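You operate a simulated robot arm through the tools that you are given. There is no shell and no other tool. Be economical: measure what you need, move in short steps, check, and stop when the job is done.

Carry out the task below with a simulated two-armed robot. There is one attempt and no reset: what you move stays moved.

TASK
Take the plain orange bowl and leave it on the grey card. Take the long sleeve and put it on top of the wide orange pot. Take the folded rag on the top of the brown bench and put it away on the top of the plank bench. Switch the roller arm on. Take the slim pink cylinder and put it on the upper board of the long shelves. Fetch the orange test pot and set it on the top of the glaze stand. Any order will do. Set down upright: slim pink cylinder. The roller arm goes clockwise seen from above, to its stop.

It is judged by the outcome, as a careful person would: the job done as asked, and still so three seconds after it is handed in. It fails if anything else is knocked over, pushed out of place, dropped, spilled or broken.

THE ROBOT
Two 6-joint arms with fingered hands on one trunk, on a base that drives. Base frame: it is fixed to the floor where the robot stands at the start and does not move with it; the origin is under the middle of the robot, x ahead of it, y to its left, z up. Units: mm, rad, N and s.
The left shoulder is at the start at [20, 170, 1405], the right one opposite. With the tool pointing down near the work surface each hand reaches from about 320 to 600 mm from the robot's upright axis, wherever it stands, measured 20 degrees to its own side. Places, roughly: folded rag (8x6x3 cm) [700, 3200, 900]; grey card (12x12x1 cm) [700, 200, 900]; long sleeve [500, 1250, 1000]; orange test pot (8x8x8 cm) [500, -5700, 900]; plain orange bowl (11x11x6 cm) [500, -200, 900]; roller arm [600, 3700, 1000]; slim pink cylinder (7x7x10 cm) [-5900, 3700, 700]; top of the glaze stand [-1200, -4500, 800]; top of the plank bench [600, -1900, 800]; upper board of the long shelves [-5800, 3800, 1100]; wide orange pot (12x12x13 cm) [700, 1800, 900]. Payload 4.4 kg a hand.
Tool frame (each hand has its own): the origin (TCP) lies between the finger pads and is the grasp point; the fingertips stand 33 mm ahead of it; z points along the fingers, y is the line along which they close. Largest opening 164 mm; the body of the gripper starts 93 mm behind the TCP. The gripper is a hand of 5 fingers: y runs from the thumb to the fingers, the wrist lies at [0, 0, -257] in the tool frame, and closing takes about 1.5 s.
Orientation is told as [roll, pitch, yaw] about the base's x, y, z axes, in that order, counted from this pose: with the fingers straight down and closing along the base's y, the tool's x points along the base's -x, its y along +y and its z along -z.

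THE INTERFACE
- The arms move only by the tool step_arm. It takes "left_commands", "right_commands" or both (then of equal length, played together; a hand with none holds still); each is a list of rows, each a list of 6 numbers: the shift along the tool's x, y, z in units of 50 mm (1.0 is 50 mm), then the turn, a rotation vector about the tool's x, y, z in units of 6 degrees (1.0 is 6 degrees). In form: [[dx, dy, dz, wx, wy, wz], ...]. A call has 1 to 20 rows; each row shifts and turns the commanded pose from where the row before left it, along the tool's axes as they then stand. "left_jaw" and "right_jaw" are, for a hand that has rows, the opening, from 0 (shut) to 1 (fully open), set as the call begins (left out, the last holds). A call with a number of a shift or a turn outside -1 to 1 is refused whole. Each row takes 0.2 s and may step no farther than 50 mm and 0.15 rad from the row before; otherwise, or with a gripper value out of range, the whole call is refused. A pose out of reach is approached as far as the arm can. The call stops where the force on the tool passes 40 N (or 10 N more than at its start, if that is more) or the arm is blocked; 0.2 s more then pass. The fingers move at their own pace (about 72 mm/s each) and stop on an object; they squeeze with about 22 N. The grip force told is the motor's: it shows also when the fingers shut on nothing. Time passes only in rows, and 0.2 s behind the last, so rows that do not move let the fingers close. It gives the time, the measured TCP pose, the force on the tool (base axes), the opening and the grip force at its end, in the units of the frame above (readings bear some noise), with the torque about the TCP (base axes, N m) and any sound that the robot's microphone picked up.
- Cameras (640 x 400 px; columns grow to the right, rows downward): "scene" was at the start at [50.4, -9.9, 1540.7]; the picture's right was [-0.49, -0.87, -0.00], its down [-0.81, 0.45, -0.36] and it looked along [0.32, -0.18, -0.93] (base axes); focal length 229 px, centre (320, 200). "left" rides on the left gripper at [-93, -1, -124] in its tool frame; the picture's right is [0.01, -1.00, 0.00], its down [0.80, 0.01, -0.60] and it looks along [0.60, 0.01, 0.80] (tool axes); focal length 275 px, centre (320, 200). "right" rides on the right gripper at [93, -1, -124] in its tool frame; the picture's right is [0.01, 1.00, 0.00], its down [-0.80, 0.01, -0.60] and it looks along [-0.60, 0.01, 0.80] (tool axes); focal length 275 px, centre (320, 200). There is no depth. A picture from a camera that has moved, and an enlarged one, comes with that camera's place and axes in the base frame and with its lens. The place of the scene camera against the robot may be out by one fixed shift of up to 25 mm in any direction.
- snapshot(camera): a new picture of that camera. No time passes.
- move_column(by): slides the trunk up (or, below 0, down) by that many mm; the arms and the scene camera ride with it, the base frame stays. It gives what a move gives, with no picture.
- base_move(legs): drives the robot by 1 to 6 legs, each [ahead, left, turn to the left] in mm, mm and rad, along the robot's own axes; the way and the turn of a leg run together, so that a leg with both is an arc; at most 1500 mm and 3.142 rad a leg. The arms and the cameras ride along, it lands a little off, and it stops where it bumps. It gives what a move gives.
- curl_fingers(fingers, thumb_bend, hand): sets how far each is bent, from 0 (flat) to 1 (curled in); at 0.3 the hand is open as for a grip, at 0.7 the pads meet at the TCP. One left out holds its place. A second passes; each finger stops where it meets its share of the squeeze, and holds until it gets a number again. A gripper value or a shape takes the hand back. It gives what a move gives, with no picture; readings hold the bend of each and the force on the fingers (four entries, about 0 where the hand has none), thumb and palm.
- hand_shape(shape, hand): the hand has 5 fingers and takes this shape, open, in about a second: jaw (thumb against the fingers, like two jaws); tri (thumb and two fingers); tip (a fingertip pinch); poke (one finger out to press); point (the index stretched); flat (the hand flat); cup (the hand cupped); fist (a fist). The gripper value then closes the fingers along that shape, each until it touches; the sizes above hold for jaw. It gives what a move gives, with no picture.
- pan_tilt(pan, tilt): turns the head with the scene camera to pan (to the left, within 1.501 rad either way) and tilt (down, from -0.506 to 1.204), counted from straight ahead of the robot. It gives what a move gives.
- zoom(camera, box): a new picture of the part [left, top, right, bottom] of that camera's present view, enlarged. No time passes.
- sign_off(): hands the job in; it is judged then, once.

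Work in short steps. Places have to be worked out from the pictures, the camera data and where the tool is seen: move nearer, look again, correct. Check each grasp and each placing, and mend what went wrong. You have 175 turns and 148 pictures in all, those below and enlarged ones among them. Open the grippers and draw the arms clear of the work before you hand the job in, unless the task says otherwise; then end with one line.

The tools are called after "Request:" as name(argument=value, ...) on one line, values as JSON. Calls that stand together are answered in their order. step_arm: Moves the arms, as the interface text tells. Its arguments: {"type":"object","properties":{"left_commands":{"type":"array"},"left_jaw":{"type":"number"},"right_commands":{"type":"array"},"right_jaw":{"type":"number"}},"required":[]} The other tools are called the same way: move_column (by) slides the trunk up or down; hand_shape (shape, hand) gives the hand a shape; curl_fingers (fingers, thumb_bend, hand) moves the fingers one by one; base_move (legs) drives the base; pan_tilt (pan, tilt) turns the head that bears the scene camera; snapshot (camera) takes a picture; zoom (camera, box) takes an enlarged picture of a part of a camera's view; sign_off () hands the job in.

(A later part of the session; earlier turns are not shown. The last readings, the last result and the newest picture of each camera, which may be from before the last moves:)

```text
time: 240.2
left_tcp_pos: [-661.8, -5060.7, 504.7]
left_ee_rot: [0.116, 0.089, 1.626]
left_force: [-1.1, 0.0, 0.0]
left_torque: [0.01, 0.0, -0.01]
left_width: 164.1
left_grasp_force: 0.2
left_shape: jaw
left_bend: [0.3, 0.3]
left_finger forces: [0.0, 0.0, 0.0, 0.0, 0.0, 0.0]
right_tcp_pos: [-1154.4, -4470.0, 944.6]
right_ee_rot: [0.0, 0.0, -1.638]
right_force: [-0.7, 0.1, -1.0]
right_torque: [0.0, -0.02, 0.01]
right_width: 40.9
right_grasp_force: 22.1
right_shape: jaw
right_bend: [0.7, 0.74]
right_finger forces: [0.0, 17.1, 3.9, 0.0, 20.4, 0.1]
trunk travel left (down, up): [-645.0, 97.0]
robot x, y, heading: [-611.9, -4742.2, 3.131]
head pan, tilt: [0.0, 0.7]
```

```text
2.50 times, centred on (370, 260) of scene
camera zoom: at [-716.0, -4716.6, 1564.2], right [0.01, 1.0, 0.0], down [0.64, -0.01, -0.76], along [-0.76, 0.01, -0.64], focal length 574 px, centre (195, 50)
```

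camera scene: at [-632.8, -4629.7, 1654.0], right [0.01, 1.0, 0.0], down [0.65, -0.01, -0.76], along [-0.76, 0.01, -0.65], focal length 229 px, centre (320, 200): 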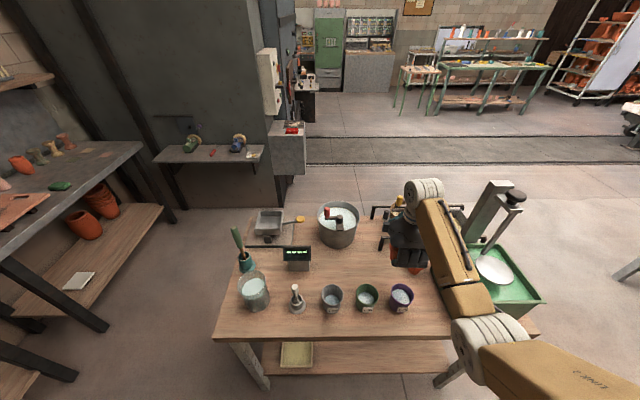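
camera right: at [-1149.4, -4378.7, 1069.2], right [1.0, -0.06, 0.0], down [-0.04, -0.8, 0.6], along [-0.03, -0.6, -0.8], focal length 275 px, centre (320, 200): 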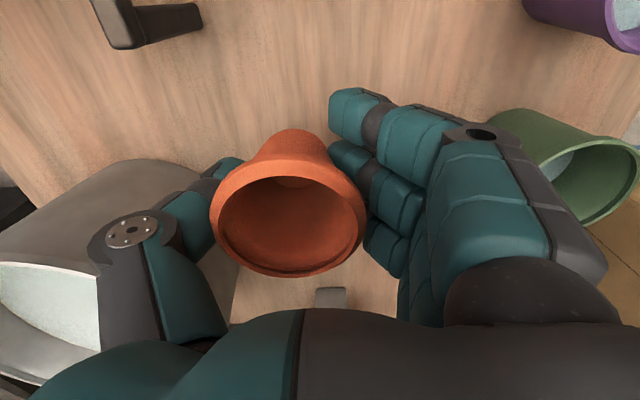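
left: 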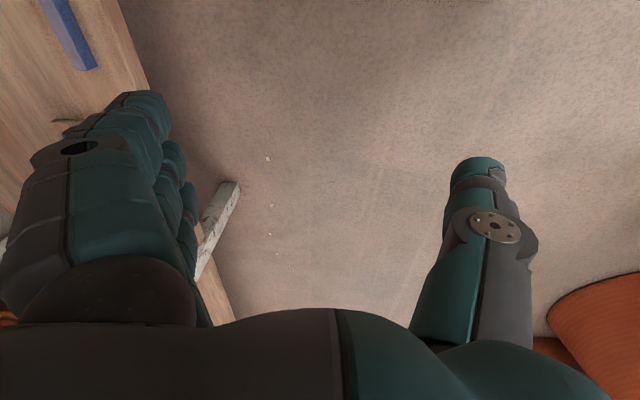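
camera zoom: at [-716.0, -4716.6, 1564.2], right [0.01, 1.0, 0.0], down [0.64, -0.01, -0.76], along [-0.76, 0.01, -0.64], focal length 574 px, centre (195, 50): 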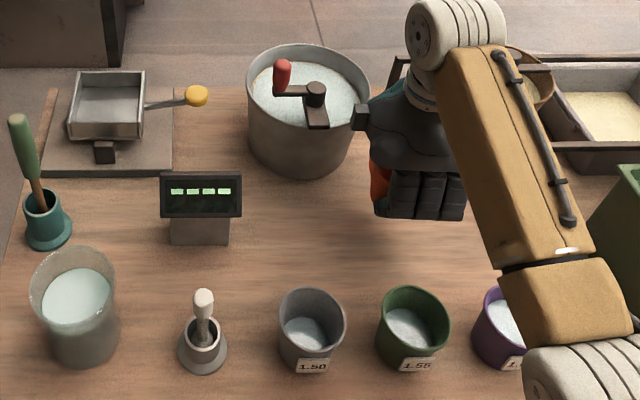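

The metal pot is close on the thumb side, so I shift 8 mm toward me and will open only modestly. Now lowering 45 mm, then small steps.

Request:
step_arm(right_commands=[[0, 0.16, 0, 0, 0, 0]])

Request:
move_column(by=-40)

Request:
move_column(by=-8)

```text
time: 240.6
left_tcp_pos: [-661.6, -5060.7, 505.0]
left_ee_rot: [0.117, 0.089, 1.626]
left_force: [0.1, 0.4, 0.9]
left_torque: [-0.01, 0.01, -0.02]
left_width: 163.8
left_grasp_force: 0.0
left_shape: jaw
left_bend: [0.3, 0.3]
left_finger forces: [0.1, 0.0, 0.1, 0.0, 0.0, 0.1]
right_tcp_pos: [-1145.7, -4471.1, 945.0]
right_ee_rot: [-0.002, -0.001, -1.639]
right_force: [0.6, -0.1, -1.9]
right_torque: [-0.04, 0.0, 0.01]
right_width: 41.0
right_grasp_force: 22.2
right_shape: jaw
right_bend: [0.7, 0.74]
right_finger forces: [0.0, 17.1, 3.9, 0.0, 20.3, 0.1]
trunk travel left (down, up): [-645.0, 97.0]
robot x, y, heading: [-613.3, -4736.0, 3.132]
head pan, tilt: [0.0, 0.7]
```

```text
time: 241.4
left_tcp_pos: [-662.4, -5060.6, 464.3]
left_ee_rot: [0.115, 0.088, 1.628]
left_force: [0.0, -0.1, -0.4]
left_torque: [-0.01, 0.02, -0.02]
left_width: 163.9
left_grasp_force: 0.0
left_shape: jaw
left_bend: [0.3, 0.3]
left_finger forces: [0.0, 0.0, 0.0, 0.0, 0.0, 0.0]
right_tcp_pos: [-1147.7, -4472.0, 904.1]
right_ee_rot: [-0.002, -0.001, -1.639]
right_force: [0.8, 0.5, -1.0]
right_torque: [0.02, -0.02, -0.02]
right_width: 40.9
right_grasp_force: 22.4
right_shape: jaw
right_bend: [0.7, 0.74]
right_finger forces: [0.0, 17.2, 3.9, 0.0, 20.4, 0.1]
trunk travel left (down, up): [-605.0, 137.0]
robot x, y, heading: [-612.0, -4734.8, 3.135]
head pan, tilt: [0.0, 0.7]
```

```text
time: 242.0
left_tcp_pos: [-661.4, -5061.4, 456.0]
left_ee_rot: [0.116, 0.09, 1.627]
left_force: [0.5, 0.0, -0.7]
left_torque: [0.01, 0.01, 0.01]
left_width: 163.9
left_grasp_force: 0.0
left_shape: jaw
left_bend: [0.3, 0.3]
left_finger forces: [0.0, 0.0, 0.1, 0.0, 0.0, 0.0]
right_tcp_pos: [-1147.3, -4472.0, 896.4]
right_ee_rot: [0.0, 0.0, -1.638]
right_force: [1.0, 0.1, -1.8]
right_torque: [-0.01, -0.03, 0.0]
right_width: 41.0
right_grasp_force: 22.1
right_shape: jaw
right_bend: [0.7, 0.74]
right_finger forces: [0.0, 17.1, 3.9, 0.1, 20.4, 0.1]
trunk travel left (down, up): [-597.0, 145.0]
robot x, y, heading: [-612.3, -4735.8, 3.131]
head pan, tilt: [0.0, 0.7]
```

Not touching yet (896). Continue in 6 mm steps.

Request:
move_column(by=-6)

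Request:
move_column(by=-6)

Request:
snapshot(camera="right")

```text
time: 242.5
left_tcp_pos: [-661.9, -5061.5, 451.1]
left_ee_rot: [0.117, 0.087, 1.626]
left_force: [-0.8, 0.7, 0.0]
left_torque: [0.02, -0.02, 0.0]
left_width: 163.9
left_grasp_force: 0.2
left_shape: jaw
left_bend: [0.3, 0.3]
left_finger forces: [0.0, 0.0, 0.0, 0.1, 0.1, 0.0]
right_tcp_pos: [-1147.4, -4472.0, 891.9]
right_ee_rot: [-0.004, -0.001, -1.638]
right_force: [1.5, 0.3, 15.6]
right_torque: [0.11, -0.16, -0.01]
right_width: 40.9
right_grasp_force: 22.0
right_shape: jaw
right_bend: [0.71, 0.74]
right_finger forces: [0.0, 19.6, 4.1, 0.1, 22.6, 0.0]
trunk travel left (down, up): [-591.0, 151.0]
robot x, y, heading: [-608.0, -4739.3, 3.133]
head pan, tilt: [0.0, 0.7]
```

```text
time: 243.1
left_tcp_pos: [-662.5, -5061.5, 444.4]
left_ee_rot: [0.118, 0.088, 1.627]
left_force: [0.7, -0.8, -0.2]
left_torque: [-0.01, 0.01, 0.02]
left_width: 163.9
left_grasp_force: 0.0
left_shape: jaw
left_bend: [0.3, 0.3]
left_finger forces: [0.1, 0.0, 0.0, 0.1, 0.1, 0.0]
right_tcp_pos: [-1145.7, -4472.9, 884.2]
right_ee_rot: [0.0, -0.001, -1.64]
right_force: [-0.6, 0.5, 13.0]
right_torque: [0.02, 0.06, 0.0]
right_width: 40.9
right_grasp_force: 21.8
right_shape: jaw
right_bend: [0.71, 0.75]
right_finger forces: [0.0, 14.2, 8.8, 0.1, 21.6, 0.1]
trunk travel left (down, up): [-585.0, 157.0]
robot x, y, heading: [-607.7, -4735.4, 3.134]
head pan, tilt: [0.0, 0.7]
```

```text
35 pictures are left
camera right: at [-1140.3, -4379.9, 1008.9], right [1.0, -0.06, 0.0], down [-0.04, -0.8, 0.6], along [-0.03, -0.6, -0.8], focal length 275 px, centre (320, 200)
```

right: 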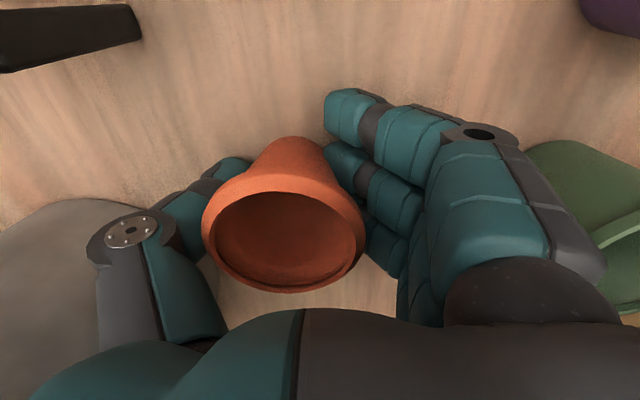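

The pot is standing on the top (hand slid down slightly). I open to 0.64 and raise.

Request:
step_arm(right_commands=[[0, 0, -0.06, 0, 0, 0], [0, 0, 0, 0, 0, 0], [0, 0, 0, 0, 0, 0], [0, 0, 0, 0, 0, 0], [0, 0, 0, 0, 0, 0]], right_jaw=0.66)

Request:
snapshot(camera="right")

```text
time: 244.3
left_tcp_pos: [-662.0, -5061.0, 444.7]
left_ee_rot: [0.115, 0.09, 1.627]
left_force: [-0.7, 0.6, 0.5]
left_torque: [0.0, -0.03, 0.01]
left_width: 163.7
left_grasp_force: 0.0
left_shape: jaw
left_bend: [0.3, 0.3]
left_finger forces: [0.1, 0.2, 0.1, 0.0, 0.1, 0.0]
right_tcp_pos: [-1146.6, -4472.1, 888.0]
right_ee_rot: [0.0, -0.001, -1.639]
right_force: [0.2, 0.3, 0.0]
right_torque: [0.03, 0.03, 0.04]
right_width: 107.5
right_grasp_force: 0.0
right_shape: jaw
right_bend: [0.69, 0.67]
right_finger forces: [0.0, 0.0, 0.0, 0.0, 0.0, 0.0]
trunk travel left (down, up): [-585.0, 157.0]
robot x, y, heading: [-610.7, -4734.2, 3.131]
head pan, tilt: [0.0, 0.7]
```

```text
34 pictures are left
camera right: at [-1141.3, -4379.4, 1011.7], right [1.0, -0.06, 0.0], down [-0.04, -0.8, 0.6], along [-0.03, -0.6, -0.8], focal length 275 px, centre (320, 200)
```

right: 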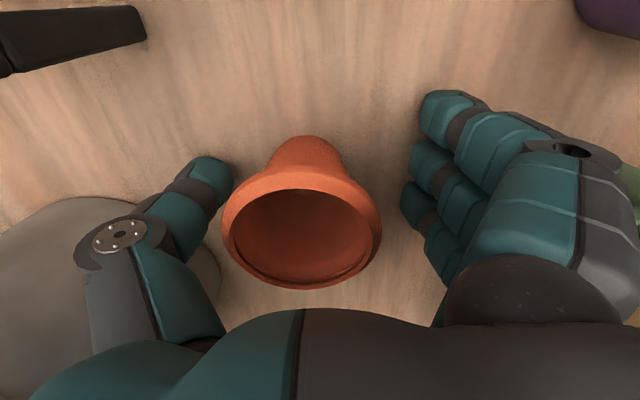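

Free and standing. I raise the trunk 155 mm and verify.

Request:
move_column(by=150)

Request:
snapshot(camera="right")

Request:
base_move(legs=[[-300, 0, 0]])

Request:
pan_tilt(pan=-0.6, tilt=0.25)

Request:
snapshot(camera="scene")

```text
time: 246.0
left_tcp_pos: [-661.9, -5061.5, 594.1]
left_ee_rot: [0.115, 0.089, 1.627]
left_force: [-0.5, 0.1, -0.4]
left_torque: [0.0, 0.0, -0.02]
left_width: 164.0
left_grasp_force: 0.1
left_shape: jaw
left_bend: [0.3, 0.3]
left_finger forces: [0.0, 0.0, 0.1, 0.0, 0.0, 0.0]
right_tcp_pos: [-1146.8, -4471.2, 1037.6]
right_ee_rot: [-0.001, -0.001, -1.64]
right_force: [-0.2, -0.1, -0.2]
right_torque: [0.01, 0.03, -0.01]
right_width: 107.5
right_grasp_force: 0.1
right_shape: jaw
right_bend: [0.69, 0.66]
right_finger forces: [0.1, 0.0, 0.0, 0.1, 0.1, 0.0]
trunk travel left (down, up): [-735.0, 7.0]
robot x, y, heading: [-610.8, -4730.3, 3.134]
head pan, tilt: [0.0, 0.7]
```

```text
33 pictures are left
camera right: at [-1141.4, -4379.3, 1161.5], right [1.0, -0.06, 0.0], down [-0.04, -0.8, 0.6], along [-0.03, -0.6, -0.8], focal length 275 px, centre (320, 200)
```

right: 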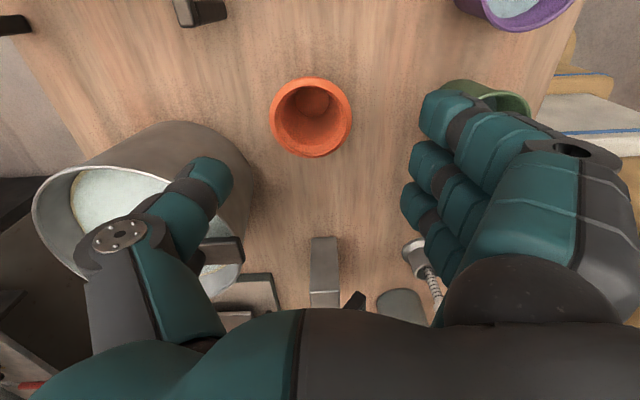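

```text
time: 248.1
left_tcp_pos: [-363.1, -5063.0, 594.5]
left_ee_rot: [0.118, 0.089, 1.626]
left_force: [1.1, 0.3, -0.2]
left_torque: [0.01, 0.02, -0.01]
left_width: 163.9
left_grasp_force: 0.1
left_shape: jaw
left_bend: [0.3, 0.3]
left_finger forces: [0.0, 0.1, 0.0, 0.1, 0.0, 0.0]
right_tcp_pos: [-847.7, -4474.3, 1037.9]
right_ee_rot: [-0.002, -0.001, -1.637]
right_force: [0.3, 0.3, 1.1]
right_torque: [0.01, 0.01, -0.03]
right_width: 107.5
right_grasp_force: 0.1
right_shape: jaw
right_bend: [0.69, 0.66]
right_finger forces: [0.1, 0.1, 0.0, 0.0, 0.0, 0.0]
trunk travel left (down, up): [-735.0, 7.0]
robot x, y, heading: [-312.3, -4735.9, 3.134]
head pan, tilt: [0.0, 0.7]
```

```text
time: 249.1
left_tcp_pos: [-362.0, -5064.5, 594.9]
left_ee_rot: [0.118, 0.087, 1.627]
left_force: [0.1, -0.1, -0.5]
left_torque: [-0.01, -0.01, 0.03]
left_width: 163.8
left_grasp_force: 0.1
left_shape: jaw
left_bend: [0.3, 0.3]
left_finger forces: [0.0, 0.0, 0.0, 0.0, 0.0, 0.1]
right_tcp_pos: [-847.5, -4474.8, 1036.8]
right_ee_rot: [0.0, -0.001, -1.639]
right_force: [0.3, 0.3, 0.7]
right_torque: [-0.01, -0.02, 0.01]
right_width: 107.6
right_grasp_force: 0.1
right_shape: jaw
right_bend: [0.69, 0.66]
right_finger forces: [0.0, 0.0, 0.1, 0.1, 0.0, 0.0]
trunk travel left (down, up): [-735.0, 7.0]
robot x, y, heading: [-312.1, -4737.0, 3.129]
head pan, tilt: [-0.6, 0.25]
```

```text
32 pictures are left
camera scene: at [-407.5, -4667.0, 1694.9], right [0.57, 0.82, 0.0], down [0.2, -0.14, -0.97], along [-0.79, 0.55, -0.25], focal length 229 px, centre (320, 200)
```

scene: 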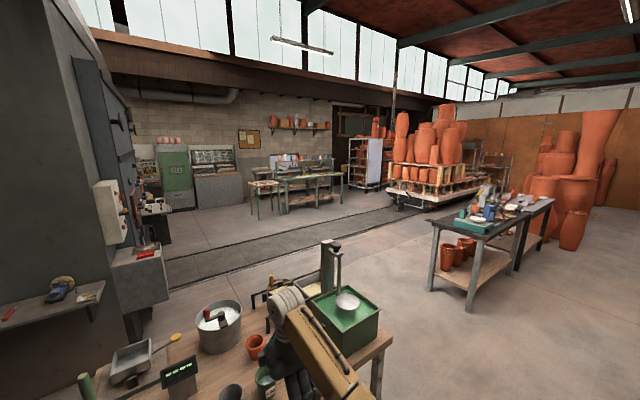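

Test pot done. Next is the pink cylinder across the room. I retract the arm and route around: right (+y) 1600, then ahead (−x), checking views.

Request:
step_arm(right_commands=[[0, 0.7, 0, 0, 0, 0], [0, 0.7, 0, 0, 0, 0], [0, 0.7, 0, 0, 0, 0]])

Request:
base_move(legs=[[0, -1500, 0], [1400, -100, 0], [900, 0, 0]])

Request:
pan_tilt(pan=-0.9, tilt=0.25)

Request:
snapshot(camera="scene")

```text
time: 249.9
left_tcp_pos: [-363.0, -5064.5, 593.7]
left_ee_rot: [0.117, 0.089, 1.627]
left_force: [-0.6, 0.1, -0.2]
left_torque: [0.02, 0.03, 0.02]
left_width: 163.8
left_grasp_force: 0.1
left_shape: jaw
left_bend: [0.3, 0.3]
left_finger forces: [0.0, 0.0, 0.0, 0.0, 0.0, 0.0]
right_tcp_pos: [-757.5, -4476.1, 1005.7]
right_ee_rot: [-0.005, 0.001, -1.64]
right_force: [0.0, 1.2, -0.3]
right_torque: [0.01, 0.03, 0.04]
right_width: 107.7
right_grasp_force: 0.1
right_shape: jaw
right_bend: [0.69, 0.66]
right_finger forces: [0.0, 0.0, 0.0, 0.1, 0.0, 0.1]
right hand out of reach, approached as far as the arm can: row 1, 2, 3
trunk travel left (down, up): [-735.0, 7.0]
robot x, y, heading: [-311.9, -4739.9, 3.132]
head pan, tilt: [-0.6, 0.25]
```

```text
time: 268.2
left_tcp_pos: [-2638.3, -3430.7, 593.4]
left_ee_rot: [0.114, 0.089, 1.625]
left_force: [-0.7, -0.2, 0.3]
left_torque: [0.03, -0.02, 0.01]
left_width: 163.8
left_grasp_force: 0.0
left_shape: jaw
left_bend: [0.3, 0.3]
left_finger forces: [0.0, 0.1, 0.0, 0.0, 0.0, 0.0]
right_tcp_pos: [-3032.1, -2843.0, 1004.2]
right_ee_rot: [-0.002, 0.0, -1.641]
right_force: [0.8, -0.2, -0.3]
right_torque: [-0.01, -0.02, 0.0]
right_width: 107.7
right_grasp_force: 0.1
right_shape: jaw
right_bend: [0.69, 0.66]
right_finger forces: [0.0, 0.0, 0.0, 0.0, 0.0, 0.0]
trunk travel left (down, up): [-735.0, 7.0]
robot x, y, heading: [-2590.2, -3105.2, 3.135]
head pan, tilt: [-0.6, 0.25]
```

```text
time: 269.1
left_tcp_pos: [-2638.5, -3432.3, 595.0]
left_ee_rot: [0.117, 0.089, 1.626]
left_force: [0.1, 0.4, 0.5]
left_torque: [0.01, -0.02, -0.03]
left_width: 163.8
left_grasp_force: 0.1
left_shape: jaw
left_bend: [0.3, 0.3]
left_finger forces: [0.1, 0.1, 0.0, 0.0, 0.0, 0.0]
right_tcp_pos: [-3032.4, -2842.4, 1004.4]
right_ee_rot: [-0.001, 0.0, -1.64]
right_force: [0.5, 0.0, 0.3]
right_torque: [0.01, 0.01, 0.03]
right_width: 107.6
right_grasp_force: 0.0
right_shape: jaw
right_bend: [0.69, 0.66]
right_finger forces: [0.1, 0.0, 0.0, 0.0, 0.0, 0.0]
trunk travel left (down, up): [-735.0, 7.0]
robot x, y, heading: [-2587.5, -3104.8, 3.127]
head pan, tilt: [-0.901, 0.25]
```

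```text
31 pictures are left
camera scene: at [-2663.4, -3014.2, 1695.0], right [0.79, 0.61, 0.0], down [0.15, -0.2, -0.97], along [-0.59, 0.77, -0.25], focal length 229 px, centre (320, 200)
```

scene: 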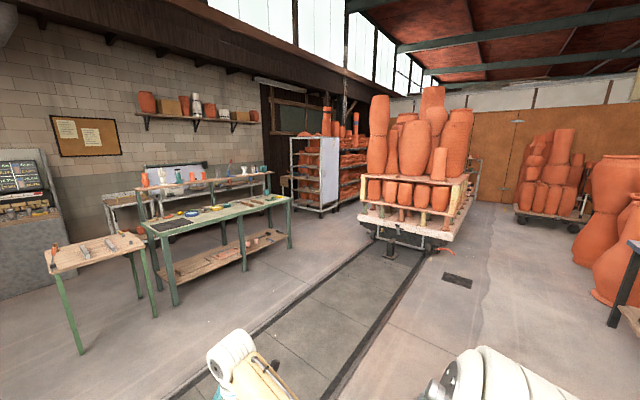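

The kiln car blocks the middle; I'll take the aisle left of it. Driving to about (−4590,−700) and looking again.

Request:
base_move(legs=[[1000, -1000, 0], [950, -1150, 0]])

Request:
pan_tilt(pan=-1.2, tilt=0.3)

Request:
snapshot(camera="scene")

```text
time: 283.1
left_tcp_pos: [-4568.6, -1267.3, 595.3]
left_ee_rot: [0.116, 0.088, 1.642]
left_force: [0.0, -0.4, -0.3]
left_torque: [-0.02, -0.02, -0.02]
left_width: 163.8
left_grasp_force: 0.1
left_shape: jaw
left_bend: [0.3, 0.3]
left_finger forces: [0.0, 0.0, 0.0, 0.0, 0.0, 0.1]
right_tcp_pos: [-4972.3, -685.5, 1005.3]
right_ee_rot: [-0.002, 0.0, -1.623]
right_force: [0.1, -0.7, 0.3]
right_torque: [0.0, 0.02, 0.04]
right_width: 107.5
right_grasp_force: 0.1
right_shape: jaw
right_bend: [0.69, 0.66]
right_finger forces: [0.1, 0.0, 0.0, 0.1, 0.0, 0.0]
trunk travel left (down, up): [-735.0, 7.0]
robot x, y, heading: [-4523.6, -940.8, -3.128]
head pan, tilt: [-0.901, 0.25]
```

```text
time: 283.9
left_tcp_pos: [-4569.0, -1268.8, 595.3]
left_ee_rot: [0.117, 0.09, 1.643]
left_force: [-0.2, -0.2, 0.1]
left_torque: [0.03, -0.03, -0.01]
left_width: 164.1
left_grasp_force: 0.1
left_shape: jaw
left_bend: [0.3, 0.3]
left_finger forces: [0.0, 0.1, 0.0, 0.0, 0.1, 0.1]
right_tcp_pos: [-4971.9, -685.3, 1005.9]
right_ee_rot: [-0.003, 0.0, -1.624]
right_force: [0.2, 1.0, 0.2]
right_torque: [-0.01, 0.01, 0.03]
right_width: 107.8
right_grasp_force: 0.0
right_shape: jaw
right_bend: [0.69, 0.66]
right_finger forces: [0.0, 0.0, 0.0, 0.0, 0.0, 0.1]
trunk travel left (down, up): [-735.0, 7.0]
robot x, y, heading: [-4527.3, -939.4, -3.133]
head pan, tilt: [-1.201, 0.3]
```

```text
30 pictures are left
camera scene: at [-4576.1, -836.5, 1690.3], right [0.93, 0.37, 0.0], down [0.11, -0.27, -0.96], along [-0.35, 0.89, -0.3], focal length 229 px, centre (320, 200)
```

scene: 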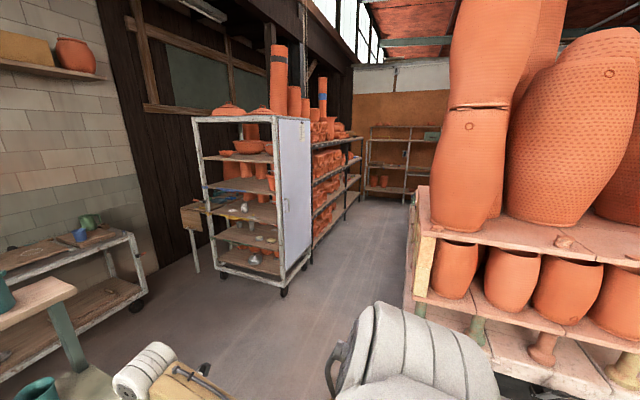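

The long shelves are the rack along x≈−5700, with a clear aisle. I drive to x≈−4980 and along +y, then look.

Request:
base_move(legs=[[450, 0, 0.01], [0, -1500, 0], [0, -1500, 0], [0, -1300, 0]])

Request:
pan_tilt(pan=-0.35, tilt=0.6)

Request:
snapshot(camera="scene")

```text
time: 286.2
left_tcp_pos: [-4950.0, -1271.4, 595.1]
left_ee_rot: [0.109, 0.088, 1.652]
left_force: [-1.5, 0.3, 0.3]
left_torque: [-0.01, -0.14, -0.01]
left_width: 163.5
left_grasp_force: 0.0
left_shape: jaw
left_bend: [0.3, 0.3]
left_finger forces: [0.1, 0.1, 0.0, 0.0, 0.0, 0.1]
right_tcp_pos: [-5361.5, -693.7, 1002.6]
right_ee_rot: [0.004, 0.0, -1.615]
right_force: [-1.6, -0.4, -0.9]
right_torque: [0.03, -0.13, 0.01]
right_width: 107.7
right_grasp_force: 0.1
right_shape: jaw
right_bend: [0.69, 0.66]
right_finger forces: [0.1, 0.0, 0.0, 0.0, 0.0, 0.0]
trunk travel left (down, up): [-735.0, 7.0]
robot x, y, heading: [-4908.5, -942.6, -3.124]
head pan, tilt: [-1.201, 0.3]
stopped in leg 1: the robot was blocked; the commanded pose is now the measured one
```

```text
time: 287.4
left_tcp_pos: [-4945.6, -1272.4, 595.7]
left_ee_rot: [0.114, 0.09, 1.654]
left_force: [-0.8, -0.2, -0.4]
left_torque: [0.01, 0.02, -0.01]
left_width: 164.0
left_grasp_force: 0.1
left_shape: jaw
left_bend: [0.3, 0.3]
left_finger forces: [0.0, 0.0, 0.0, 0.0, 0.1, 0.0]
right_tcp_pos: [-5356.6, -693.7, 1004.1]
right_ee_rot: [0.0, -0.001, -1.613]
right_force: [0.4, 0.0, -0.8]
right_torque: [0.0, 0.0, -0.02]
right_width: 107.6
right_grasp_force: 0.0
right_shape: jaw
right_bend: [0.69, 0.66]
right_finger forces: [0.0, 0.0, 0.0, 0.1, 0.0, 0.0]
trunk travel left (down, up): [-735.0, 7.0]
robot x, y, heading: [-4905.6, -944.5, -3.126]
head pan, tilt: [-0.351, 0.6]
```

```text
29 pictures are left
camera scene: at [-5008.3, -898.3, 1662.8], right [0.33, 0.94, 0.0], down [0.53, -0.19, -0.83], along [-0.78, 0.27, -0.56], focal length 229 px, centre (320, 200)
```

scene: 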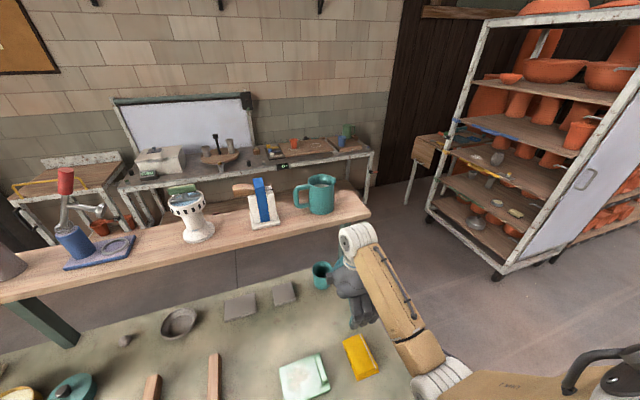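

The base touched the green bench, so I back off, pass its end first, then enter the aisle.

Request:
base_move(legs=[[-300, 0, -0.015], [0, -870, 0], [370, 0, 0], [0, -1200, 0]])

Request:
pan_tilt(pan=-0.8, tilt=0.4)

Request:
snapshot(camera="scene")

```text
time: 301.2
left_tcp_pos: [-5022.3, 789.8, 594.3]
left_ee_rot: [0.11, 0.09, 1.636]
left_force: [0.2, 1.0, -0.4]
left_torque: [0.02, -0.02, 0.02]
left_width: 163.9
left_grasp_force: 0.0
left_shape: jaw
left_bend: [0.3, 0.3]
left_finger forces: [0.0, 0.0, 0.0, 0.0, 0.0, 0.0]
right_tcp_pos: [-5422.0, 1376.4, 1003.6]
right_ee_rot: [0.0, 0.002, -1.632]
right_force: [1.4, 0.6, 0.2]
right_torque: [-0.02, 0.0, -0.01]
right_width: 107.5
right_grasp_force: 0.1
right_shape: jaw
right_bend: [0.69, 0.66]
right_finger forces: [0.1, 0.1, 0.0, 0.1, 0.0, 0.0]
trunk travel left (down, up): [-735.0, 7.0]
robot x, y, heading: [-4975.9, 1116.2, 3.142]
head pan, tilt: [-0.351, 0.6]
```

```text
time: 302.1
left_tcp_pos: [-5022.5, 788.8, 593.9]
left_ee_rot: [0.11, 0.09, 1.635]
left_force: [-0.4, 0.1, -0.7]
left_torque: [0.01, 0.0, -0.01]
left_width: 163.7
left_grasp_force: 0.0
left_shape: jaw
left_bend: [0.3, 0.3]
left_finger forces: [0.1, 0.0, 0.0, 0.0, 0.0, 0.0]
right_tcp_pos: [-5422.4, 1376.0, 1004.0]
right_ee_rot: [0.002, 0.0, -1.631]
right_force: [0.0, 0.2, 0.0]
right_torque: [-0.02, -0.01, 0.0]
right_width: 107.6
right_grasp_force: 0.1
right_shape: jaw
right_bend: [0.69, 0.66]
right_finger forces: [0.0, 0.0, 0.1, 0.0, 0.0, 0.0]
trunk travel left (down, up): [-735.0, 7.0]
robot x, y, heading: [-4978.4, 1116.2, 3.144]
head pan, tilt: [-0.799, 0.4]
```

```text
28 pictures are left
camera scene: at [-5060.5, 1200.1, 1680.9], right [0.72, 0.7, 0.0], down [0.27, -0.28, -0.92], along [-0.64, 0.66, -0.39], focal length 229 px, centre (320, 200)
```

scene: 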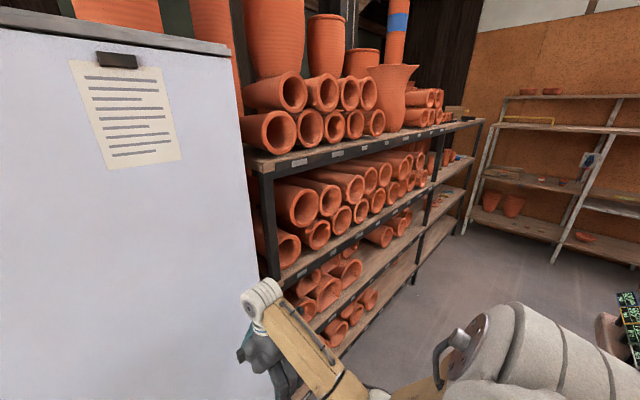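

The black-framed long shelves continue to the far end. I drive to y≈3450 and look.

Request:
base_move(legs=[[0, -1200, 0], [0, -1140, 0]])

Request:
pan_tilt(pan=-0.25, tilt=0.6)

Request:
snapshot(camera="scene")

```text
time: 313.6
left_tcp_pos: [-5023.1, 3131.3, 594.2]
left_ee_rot: [0.112, 0.09, 1.637]
left_force: [0.5, 0.5, 0.1]
left_torque: [-0.03, 0.02, 0.02]
left_width: 163.9
left_grasp_force: 0.0
left_shape: jaw
left_bend: [0.3, 0.3]
left_finger forces: [0.1, 0.0, 0.0, 0.0, 0.1, 0.0]
right_tcp_pos: [-5423.5, 3717.0, 1004.5]
right_ee_rot: [0.001, 0.0, -1.63]
right_force: [0.1, 0.0, 0.0]
right_torque: [-0.03, -0.04, 0.0]
right_width: 107.4
right_grasp_force: 0.1
right_shape: jaw
right_bend: [0.69, 0.66]
right_finger forces: [0.0, 0.0, 0.0, 0.0, 0.0, 0.0]
trunk travel left (down, up): [-735.0, 7.0]
robot x, y, heading: [-4978.4, 3457.1, 3.141]
head pan, tilt: [-0.799, 0.4]
```

```text
time: 314.6
left_tcp_pos: [-5024.1, 3133.1, 594.6]
left_ee_rot: [0.112, 0.089, 1.637]
left_force: [-0.9, -0.7, -0.3]
left_torque: [0.03, 0.01, 0.03]
left_width: 163.7
left_grasp_force: 0.0
left_shape: jaw
left_bend: [0.3, 0.3]
left_finger forces: [0.0, 0.1, 0.1, 0.1, 0.0, 0.0]
right_tcp_pos: [-5424.4, 3716.2, 1005.1]
right_ee_rot: [0.0, 0.0, -1.63]
right_force: [0.4, -0.5, 0.2]
right_torque: [-0.03, -0.01, 0.02]
right_width: 107.5
right_grasp_force: 0.1
right_shape: jaw
right_bend: [0.69, 0.66]
right_finger forces: [0.0, 0.0, 0.0, 0.0, 0.0, 0.0]
trunk travel left (down, up): [-735.0, 7.0]
robot x, y, heading: [-4981.1, 3453.7, 3.142]
head pan, tilt: [-0.25, 0.6]
```

```text
27 pictures are left
camera scene: at [-5083.0, 3497.9, 1662.8], right [0.25, 0.97, 0.0], down [0.55, -0.14, -0.83], along [-0.8, 0.2, -0.56], focal length 229 px, centre (320, 200)
```

scene: 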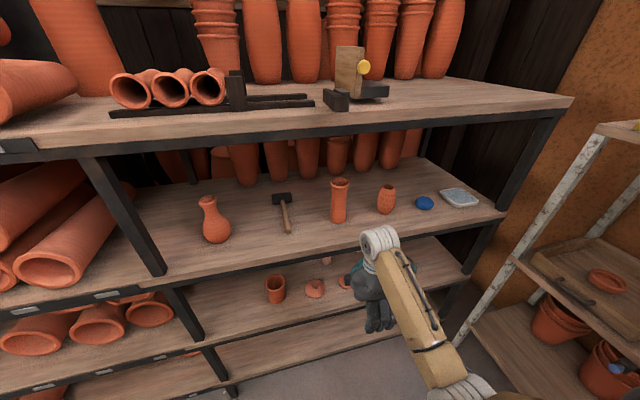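

Boards: upper at z≈1100 with vases; lower at ≈700 below. The predicted pixel of the pink cylinder is (318,260). Zooming there.

Request:
zoom(camera="scene", box=[250, 170, 430, 310])

Request:
snapshot(camera="right")

```text
2.86 times, centred on (340, 240) of scene
camera zoom: at [-5083.0, 3497.9, 1662.8], right [0.25, 0.97, 0.0], down [0.55, -0.14, -0.83], along [-0.8, 0.2, -0.56], focal length 655 px, centre (263, 86)
```

zoom: 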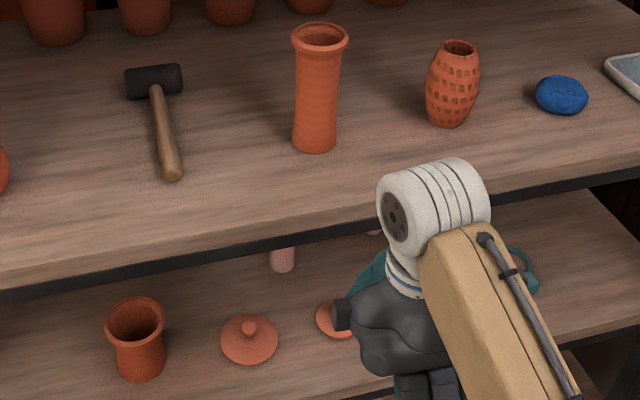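

```text
25 pictures are left
camera right: at [-5419.9, 3809.2, 1129.1], right [1.0, -0.05, 0.0], down [-0.04, -0.8, 0.6], along [-0.03, -0.6, -0.8], focal length 275 px, centre (320, 200)
```

right: 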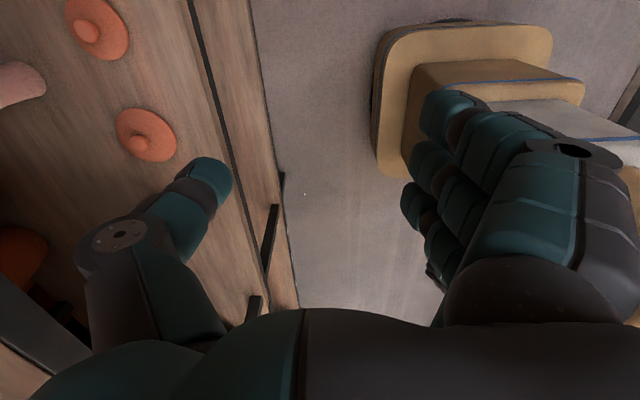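

Two pink pieces stand on the lower board (z≈700). I'll use the hand pitched 45° into the gap: back off 150, turn the hand to face the rack, lower the trunk 480 mm.

Request:
base_move(legs=[[-150, 0, 0]])

Request:
step_arm(right_commands=[[0, 0, 0, 0, 0, 1], [0, 0, 0, 0, 0, 1], [0, 0, 0, 0, 0, 1], [0, 0, 0, 0, 0, 1], [0, 0, 0, 0, 0, 1], [0, 0, 0, 0, 0, 1], [0, 0, 0, 0, 0, 1], [0, 0, 0, 0, 0, 1], [0, 0, 0, 0, 0, 1], [0, 0, 0, 0, 0, 1], [0, 0, 0, 0, 0, 1], [0, 0, 0, 0, 0, 1], [0, 0, 0, 0, 0, 1], [0, 0, 0, 0, 0, 1]], right_jaw=0.85)

Request:
move_column(by=-480)

```text
time: 316.0
left_tcp_pos: [-4872.0, 3131.7, 595.2]
left_ee_rot: [0.113, 0.09, 1.635]
left_force: [0.4, -0.1, -0.8]
left_torque: [-0.05, 0.04, 0.03]
left_width: 164.0
left_grasp_force: 0.0
left_shape: jaw
left_bend: [0.3, 0.3]
left_finger forces: [0.0, 0.0, 0.0, 0.0, 0.0, 0.0]
right_tcp_pos: [-5272.1, 3718.0, 1004.6]
right_ee_rot: [-0.001, 0.001, -1.633]
right_force: [0.4, 0.3, 0.2]
right_torque: [0.03, 0.06, 0.01]
right_width: 107.5
right_grasp_force: 0.1
right_shape: jaw
right_bend: [0.69, 0.66]
right_finger forces: [0.0, 0.1, 0.0, 0.0, 0.1, 0.0]
trunk travel left (down, up): [-735.0, 7.0]
robot x, y, heading: [-4825.6, 3460.5, 3.144]
head pan, tilt: [-0.25, 0.6]
```

```text
time: 319.0
left_tcp_pos: [-4873.1, 3132.6, 594.2]
left_ee_rot: [0.111, 0.089, 1.636]
left_force: [-0.3, -0.1, 0.4]
left_torque: [0.01, 0.0, 0.01]
left_width: 163.9
left_grasp_force: 0.1
left_shape: jaw
left_bend: [0.3, 0.3]
left_finger forces: [0.0, 0.0, 0.1, 0.1, 0.1, 0.0]
right_tcp_pos: [-5273.4, 3717.9, 1004.6]
right_ee_rot: [-0.001, -0.001, -3.102]
right_force: [-0.4, -0.6, 0.3]
right_torque: [0.02, -0.04, 0.01]
right_width: 139.1
right_grasp_force: 0.0
right_shape: jaw
right_bend: [0.54, 0.54]
right_finger forces: [0.0, 0.0, 0.0, 0.0, 0.0, 0.1]
trunk travel left (down, up): [-735.0, 7.0]
robot x, y, heading: [-4829.0, 3458.8, 3.141]
head pan, tilt: [-0.25, 0.6]
```

```text
refused: -480 is not a number from -400 to 400
```

Request:
move_column(by=-400)

Request:
move_column(by=-80)

Request:
step_arm(right_commands=[[-0.53, 0, 0, 0, -1, 0], [-0.53, 0, 0, 0, -1, 0], [-0.53, 0, 0, 0, -1, 0], [-0.53, 0, 0, 0, -1, 0], [-0.53, 0, 0, 0, -1, 0], [-0.53, 0, 0, 0, -1, 0], [-0.53, 0, 0, 0, -1, 0], [-0.27, 0, 0, 0, -0.5, 0]])

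Request:
step_arm(right_commands=[[-0.7, 0, -0.7, 0, 0, 0], [-0.7, 0, -0.7, 0, 0, 0], [-0.7, 0, -0.7, 0, 0, 0]])

Request:
snapshot(camera="right")

```text
time: 321.8
left_tcp_pos: [-4870.6, 3124.9, 264.2]
left_ee_rot: [0.11, 0.098, 1.631]
left_force: [-0.6, -4.7, -3.2]
left_torque: [0.15, -0.11, 0.06]
left_width: 163.8
left_grasp_force: 0.0
left_shape: jaw
left_bend: [0.3, 0.3]
left_finger forces: [0.0, 0.0, 0.0, 0.0, 0.0, 0.0]
right_tcp_pos: [-5267.3, 3717.9, 655.2]
right_ee_rot: [0.003, 0.032, -3.099]
right_force: [1.2, -0.7, 0.4]
right_torque: [-0.02, 0.02, -0.04]
right_width: 139.0
right_grasp_force: 0.1
right_shape: jaw
right_bend: [0.54, 0.54]
right_finger forces: [0.0, 0.0, 0.0, 0.1, 0.0, 0.0]
trunk travel left (down, up): [-404.0, 338.0]
robot x, y, heading: [-4824.6, 3456.5, 3.14]
head pan, tilt: [-0.25, 0.6]
stopped: the force on the tool passed its limit at 86 N (the readings are from after the stop); the commanded pose is now the measured one
```

```text
time: 323.0
left_tcp_pos: [-4869.7, 3124.5, 183.9]
left_ee_rot: [0.109, 0.097, 1.63]
left_force: [0.9, -9.5, -4.6]
left_torque: [0.59, 0.21, -0.25]
left_width: 163.8
left_grasp_force: 0.0
left_shape: jaw
left_bend: [0.3, 0.3]
left_finger forces: [0.0, 0.0, 0.0, 0.1, 0.0, 0.0]
right_tcp_pos: [-5263.7, 3717.3, 570.2]
right_ee_rot: [0.004, 0.041, -3.098]
right_force: [-0.2, -0.3, -0.6]
right_torque: [0.03, 0.01, 0.0]
right_width: 139.0
right_grasp_force: 0.0
right_shape: jaw
right_bend: [0.54, 0.54]
right_finger forces: [0.0, 0.0, 0.0, 0.0, 0.0, 0.0]
trunk travel left (down, up): [-324.0, 418.0]
robot x, y, heading: [-4827.6, 3459.1, 3.139]
head pan, tilt: [-0.25, 0.6]
```

```text
time: 324.8
left_tcp_pos: [-4870.5, 3124.9, 184.0]
left_ee_rot: [0.107, 0.096, 1.629]
left_force: [4.3, -10.6, 0.2]
left_torque: [1.45, 0.56, -0.63]
left_width: 164.0
left_grasp_force: 0.1
left_shape: jaw
left_bend: [0.3, 0.3]
left_finger forces: [0.0, 0.1, 0.0, 0.1, 0.0, 0.0]
right_tcp_pos: [-5448.8, 3710.5, 627.9]
right_ee_rot: [0.007, -0.746, -3.103]
right_force: [0.0, -0.4, 0.0]
right_torque: [0.02, 0.0, -0.01]
right_width: 139.1
right_grasp_force: 0.1
right_shape: jaw
right_bend: [0.54, 0.54]
right_finger forces: [0.1, 0.1, 0.0, 0.0, 0.1, 0.2]
trunk travel left (down, up): [-324.0, 418.0]
robot x, y, heading: [-4829.1, 3461.8, 3.141]
head pan, tilt: [-0.25, 0.6]
```

```text
time: 325.6
left_tcp_pos: [-4872.2, 3126.1, 184.7]
left_ee_rot: [0.109, 0.097, 1.633]
left_force: [1.8, -11.3, 2.2]
left_torque: [1.79, 0.26, -0.37]
left_width: 163.7
left_grasp_force: 0.1
left_shape: jaw
left_bend: [0.3, 0.3]
left_finger forces: [0.1, 0.0, 0.0, 0.1, 0.0, 0.1]
right_tcp_pos: [-5453.9, 3709.3, 776.9]
right_ee_rot: [0.006, -0.742, -3.102]
right_force: [0.0, -0.4, 0.0]
right_torque: [0.01, 0.03, 0.02]
right_width: 139.0
right_grasp_force: 0.0
right_shape: jaw
right_bend: [0.54, 0.54]
right_finger forces: [0.0, 0.0, 0.0, 0.0, 0.0, 0.0]
trunk travel left (down, up): [-324.0, 418.0]
robot x, y, heading: [-4828.4, 3454.5, 3.142]
head pan, tilt: [-0.25, 0.6]
```

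```text
24 pictures are left
camera right: at [-5301.9, 3717.7, 805.4], right [0.05, -1.0, 0.0], down [-0.18, -0.01, 0.98], along [-0.98, -0.05, -0.18], focal length 275 px, centre (320, 200)
```

right: 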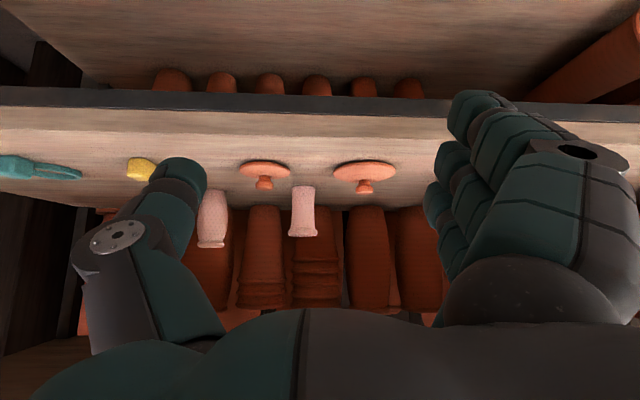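

The hand camera (upside-down) shows two pink pieces: at col 303 (y≈3725) and col 212 (y≈3925). I zoom to compare slimness, and check the left hand, which touched something while lowering.

Request:
zoom(camera="right", box=[180, 150, 400, 270])

Request:
snapshot(camera="left")

```text
2.91 times, centred on (290, 210) of right
camera zoom: at [-5301.9, 3717.7, 805.4], right [0.05, -1.0, 0.0], down [-0.18, -0.01, 0.98], along [-0.98, -0.05, -0.18], focal length 801 px, centre (407, 171)
```

zoom: 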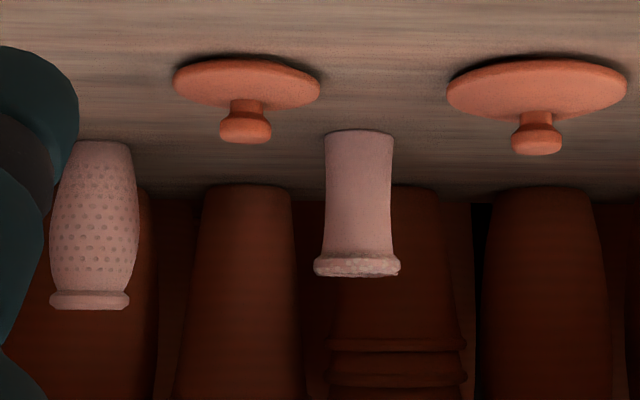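

```text
22 pictures are left
camera left: at [-4863.6, 3230.1, 297.2], right [0.99, 0.04, -0.11], down [0.1, -0.73, 0.67], along [-0.05, -0.68, -0.73], focal length 275 px, centre (320, 200)
```

left: 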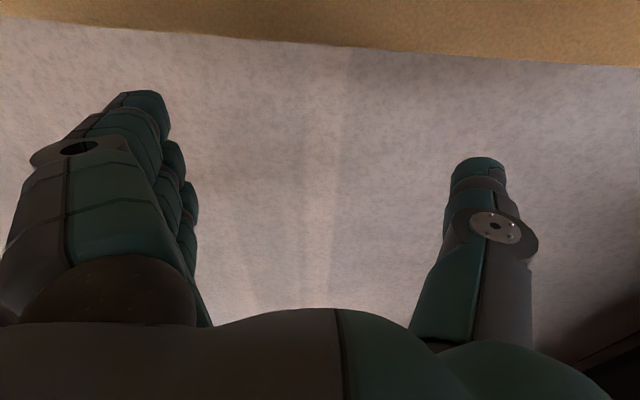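

The slim cylinder is the straight one at ≈(−5900,3725), base z≈665. I free the left hand 30 mm from the base, raise the right hand 25 mm, align y, and drive 240 mm ahead.

Request:
step_arm(right_commands=[[-0.34, -0.32, -0.37, 0, 0, 0], [0, 0, 0, 0, 0, 0]], left_commands=[[0.4, 0, 0, 0, 0, 0], [0.4, 0, 0, 0, 0, 0]])

Request:
base_move(legs=[[240, 0, 0]])

Request:
snapshot(camera="right")

```text
time: 326.2
left_tcp_pos: [-4868.0, 3085.5, 188.7]
left_ee_rot: [0.11, 0.096, 1.631]
left_force: [0.3, 0.7, 0.0]
left_torque: [-0.01, 0.04, 0.02]
left_width: 164.0
left_grasp_force: 0.1
left_shape: jaw
left_bend: [0.3, 0.3]
left_finger forces: [0.1, 0.1, 0.0, 0.0, 0.1, 0.0]
right_tcp_pos: [-5454.7, 3726.8, 800.9]
right_ee_rot: [0.006, -0.746, -3.105]
right_force: [-0.4, 0.2, -0.4]
right_torque: [-0.04, 0.01, 0.02]
right_width: 139.3
right_grasp_force: 0.0
right_shape: jaw
right_bend: [0.54, 0.54]
right_finger forces: [0.0, 0.0, 0.0, 0.0, 0.1, 0.0]
trunk travel left (down, up): [-324.0, 418.0]
robot x, y, heading: [-4826.5, 3457.8, 3.14]
head pan, tilt: [-0.25, 0.6]
```

```text
time: 328.0
left_tcp_pos: [-5109.8, 3086.2, 189.0]
left_ee_rot: [0.109, 0.095, 1.627]
left_force: [-0.3, -0.4, -0.4]
left_torque: [-0.03, -0.02, 0.0]
left_width: 163.8
left_grasp_force: 0.2
left_shape: jaw
left_bend: [0.3, 0.3]
left_finger forces: [0.0, 0.0, 0.0, 0.1, 0.0, 0.0]
right_tcp_pos: [-5695.6, 3728.6, 800.3]
right_ee_rot: [0.007, -0.743, -3.106]
right_force: [-0.3, -0.1, -0.3]
right_torque: [0.0, 0.01, -0.01]
right_width: 139.0
right_grasp_force: 0.1
right_shape: jaw
right_bend: [0.54, 0.54]
right_finger forces: [0.0, 0.1, 0.0, 0.0, 0.1, 0.1]
trunk travel left (down, up): [-324.0, 418.0]
robot x, y, heading: [-5066.0, 3457.1, 3.138]
head pan, tilt: [-0.25, 0.6]
```

```text
21 pictures are left
camera right: at [-5543.3, 3736.4, 829.8], right [0.05, -1.0, 0.0], down [-0.18, -0.01, 0.98], along [-0.98, -0.05, -0.18], focal length 275 px, centre (320, 200)
```

right: 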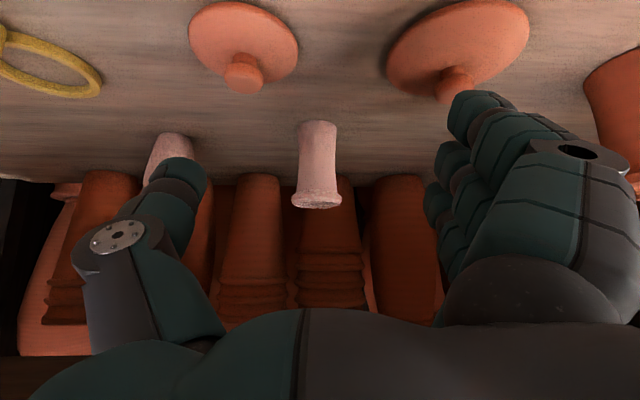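

Cylinder ≈(−5876±20,3724), z≈675–768. I drive 90 mm further and re-measure.

Request:
base_move(legs=[[90, 0, 0]])

Request:
snapshot(camera="right")

```text
time: 329.1
left_tcp_pos: [-5201.1, 3087.5, 189.1]
left_ee_rot: [0.108, 0.095, 1.628]
left_force: [0.3, 0.2, 0.0]
left_torque: [0.0, -0.04, -0.01]
left_width: 164.0
left_grasp_force: 0.0
left_shape: jaw
left_bend: [0.3, 0.3]
left_finger forces: [0.0, 0.1, 0.0, 0.1, 0.1, 0.1]
right_tcp_pos: [-5786.3, 3730.1, 800.5]
right_ee_rot: [0.008, -0.743, -3.107]
right_force: [0.5, -0.6, 1.7]
right_torque: [0.0, -0.03, -0.02]
right_width: 139.0
right_grasp_force: 0.0
right_shape: jaw
right_bend: [0.54, 0.54]
right_finger forces: [0.1, 0.0, 0.0, 0.1, 0.1, 0.0]
trunk travel left (down, up): [-324.0, 418.0]
robot x, y, heading: [-5161.1, 3459.4, 3.139]
head pan, tilt: [-0.25, 0.6]
```

```text
20 pictures are left
camera right: at [-5634.4, 3737.0, 829.6], right [0.05, -1.0, 0.0], down [-0.18, -0.01, 0.98], along [-0.98, -0.05, -0.18], focal length 275 px, centre (320, 200)
```

right: 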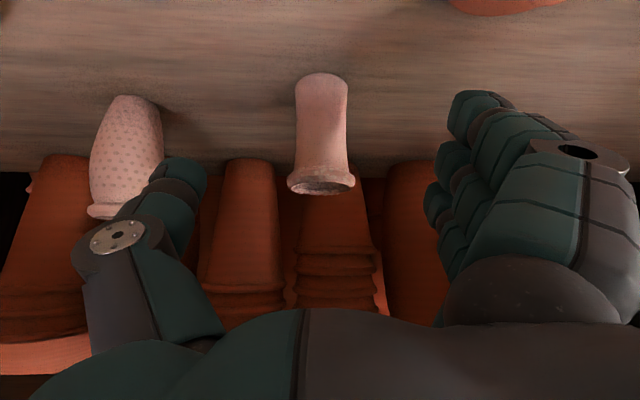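

Cylinder ≈(−5908,3722), z 662–760. I extend 119 mm forward, then lower 66 mm around it.

Request:
step_arm(right_commands=[[-0.585, 0.053, 0.537, 0, 0, 0], [-0.585, 0.053, 0.537, 0, 0, 0], [-0.585, 0.053, 0.537, 0, 0, 0], [0.446, 0, 0.486, 0, 0, 0], [0.446, 0, 0.486, 0, 0, 0]])

Request:
snapshot(camera="right")

```text
time: 330.3
left_tcp_pos: [-5202.1, 3087.1, 188.1]
left_ee_rot: [0.108, 0.099, 1.629]
left_force: [-0.3, -0.1, 0.6]
left_torque: [0.0, 0.01, -0.01]
left_width: 163.8
left_grasp_force: 0.1
left_shape: jaw
left_bend: [0.3, 0.3]
left_finger forces: [0.0, 0.1, 0.0, 0.0, 0.0, 0.1]
right_tcp_pos: [-5905.0, 3717.2, 733.5]
right_ee_rot: [0.008, -0.744, -3.105]
right_force: [0.6, 0.7, -0.5]
right_torque: [0.0, -0.04, 0.01]
right_width: 139.4
right_grasp_force: 0.0
right_shape: jaw
right_bend: [0.54, 0.54]
right_finger forces: [0.1, 0.0, 0.0, 0.0, 0.0, 0.0]
trunk travel left (down, up): [-324.0, 418.0]
robot x, y, heading: [-5157.4, 3463.1, 3.135]
head pan, tilt: [-0.25, 0.6]
```

```text
19 pictures are left
camera right: at [-5752.2, 3723.8, 762.9], right [0.05, -1.0, 0.0], down [-0.18, -0.01, 0.98], along [-0.98, -0.05, -0.18], focal length 275 px, centre (320, 200)
```

right: 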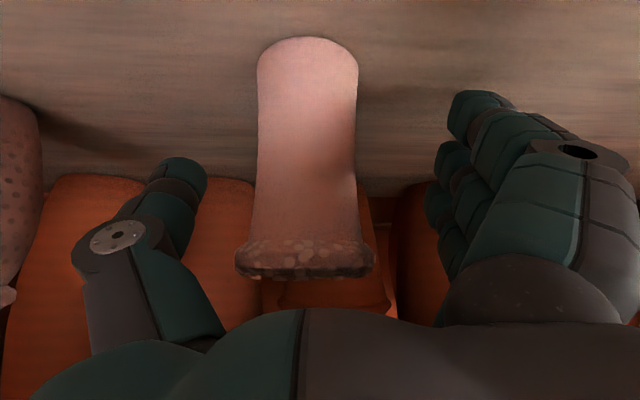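

Cylinder is between the fingers. I close the hand.

Request:
step_arm(right_commands=[[0, -0.12, 0, 0, 0, 0], [0, 0, 0, 0, 0, 0], [0, 0, 0, 0, 0, 0], [0, 0, 0, 0, 0, 0], [0, 0, 0, 0, 0, 0], [0, 0, 0, 0, 0, 0], [0, 0, 0, 0, 0, 0]], right_jaw=0)

Request:
snapshot(camera="right")

```text
time: 331.9
left_tcp_pos: [-5200.9, 3086.7, 186.8]
left_ee_rot: [0.109, 0.096, 1.627]
left_force: [0.4, 0.0, 0.5]
left_torque: [0.0, 0.0, -0.01]
left_width: 163.6
left_grasp_force: 0.1
left_shape: jaw
left_bend: [0.3, 0.3]
left_finger forces: [0.0, 0.0, 0.1, 0.0, 0.0, 0.0]
right_tcp_pos: [-5904.9, 3721.2, 734.2]
right_ee_rot: [0.008, -0.742, -3.106]
right_force: [-0.2, -0.1, -1.3]
right_torque: [-0.05, 0.02, 0.02]
right_width: 0.0
right_grasp_force: 22.3
right_shape: jaw
right_bend: [0.65, 0.75]
right_finger forces: [0.9, 0.0, 0.0, 0.0, 0.4, 0.0]
trunk travel left (down, up): [-324.0, 418.0]
robot x, y, heading: [-5161.8, 3458.7, 3.136]
head pan, tilt: [-0.25, 0.6]
```

```text
18 pictures are left
camera right: at [-5752.6, 3729.9, 763.4], right [0.05, -1.0, 0.0], down [-0.18, -0.01, 0.98], along [-0.98, -0.05, -0.18], focal length 275 px, centre (320, 200)
```

right: 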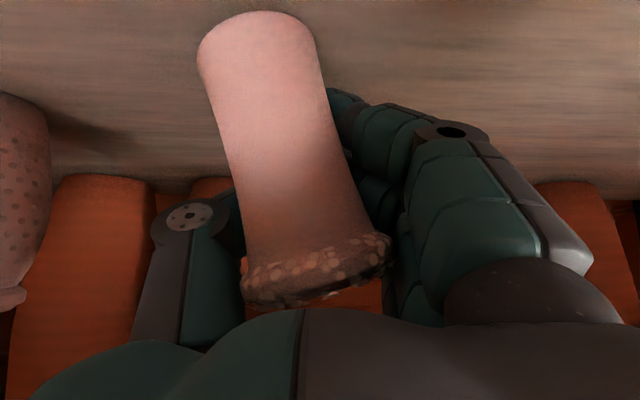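

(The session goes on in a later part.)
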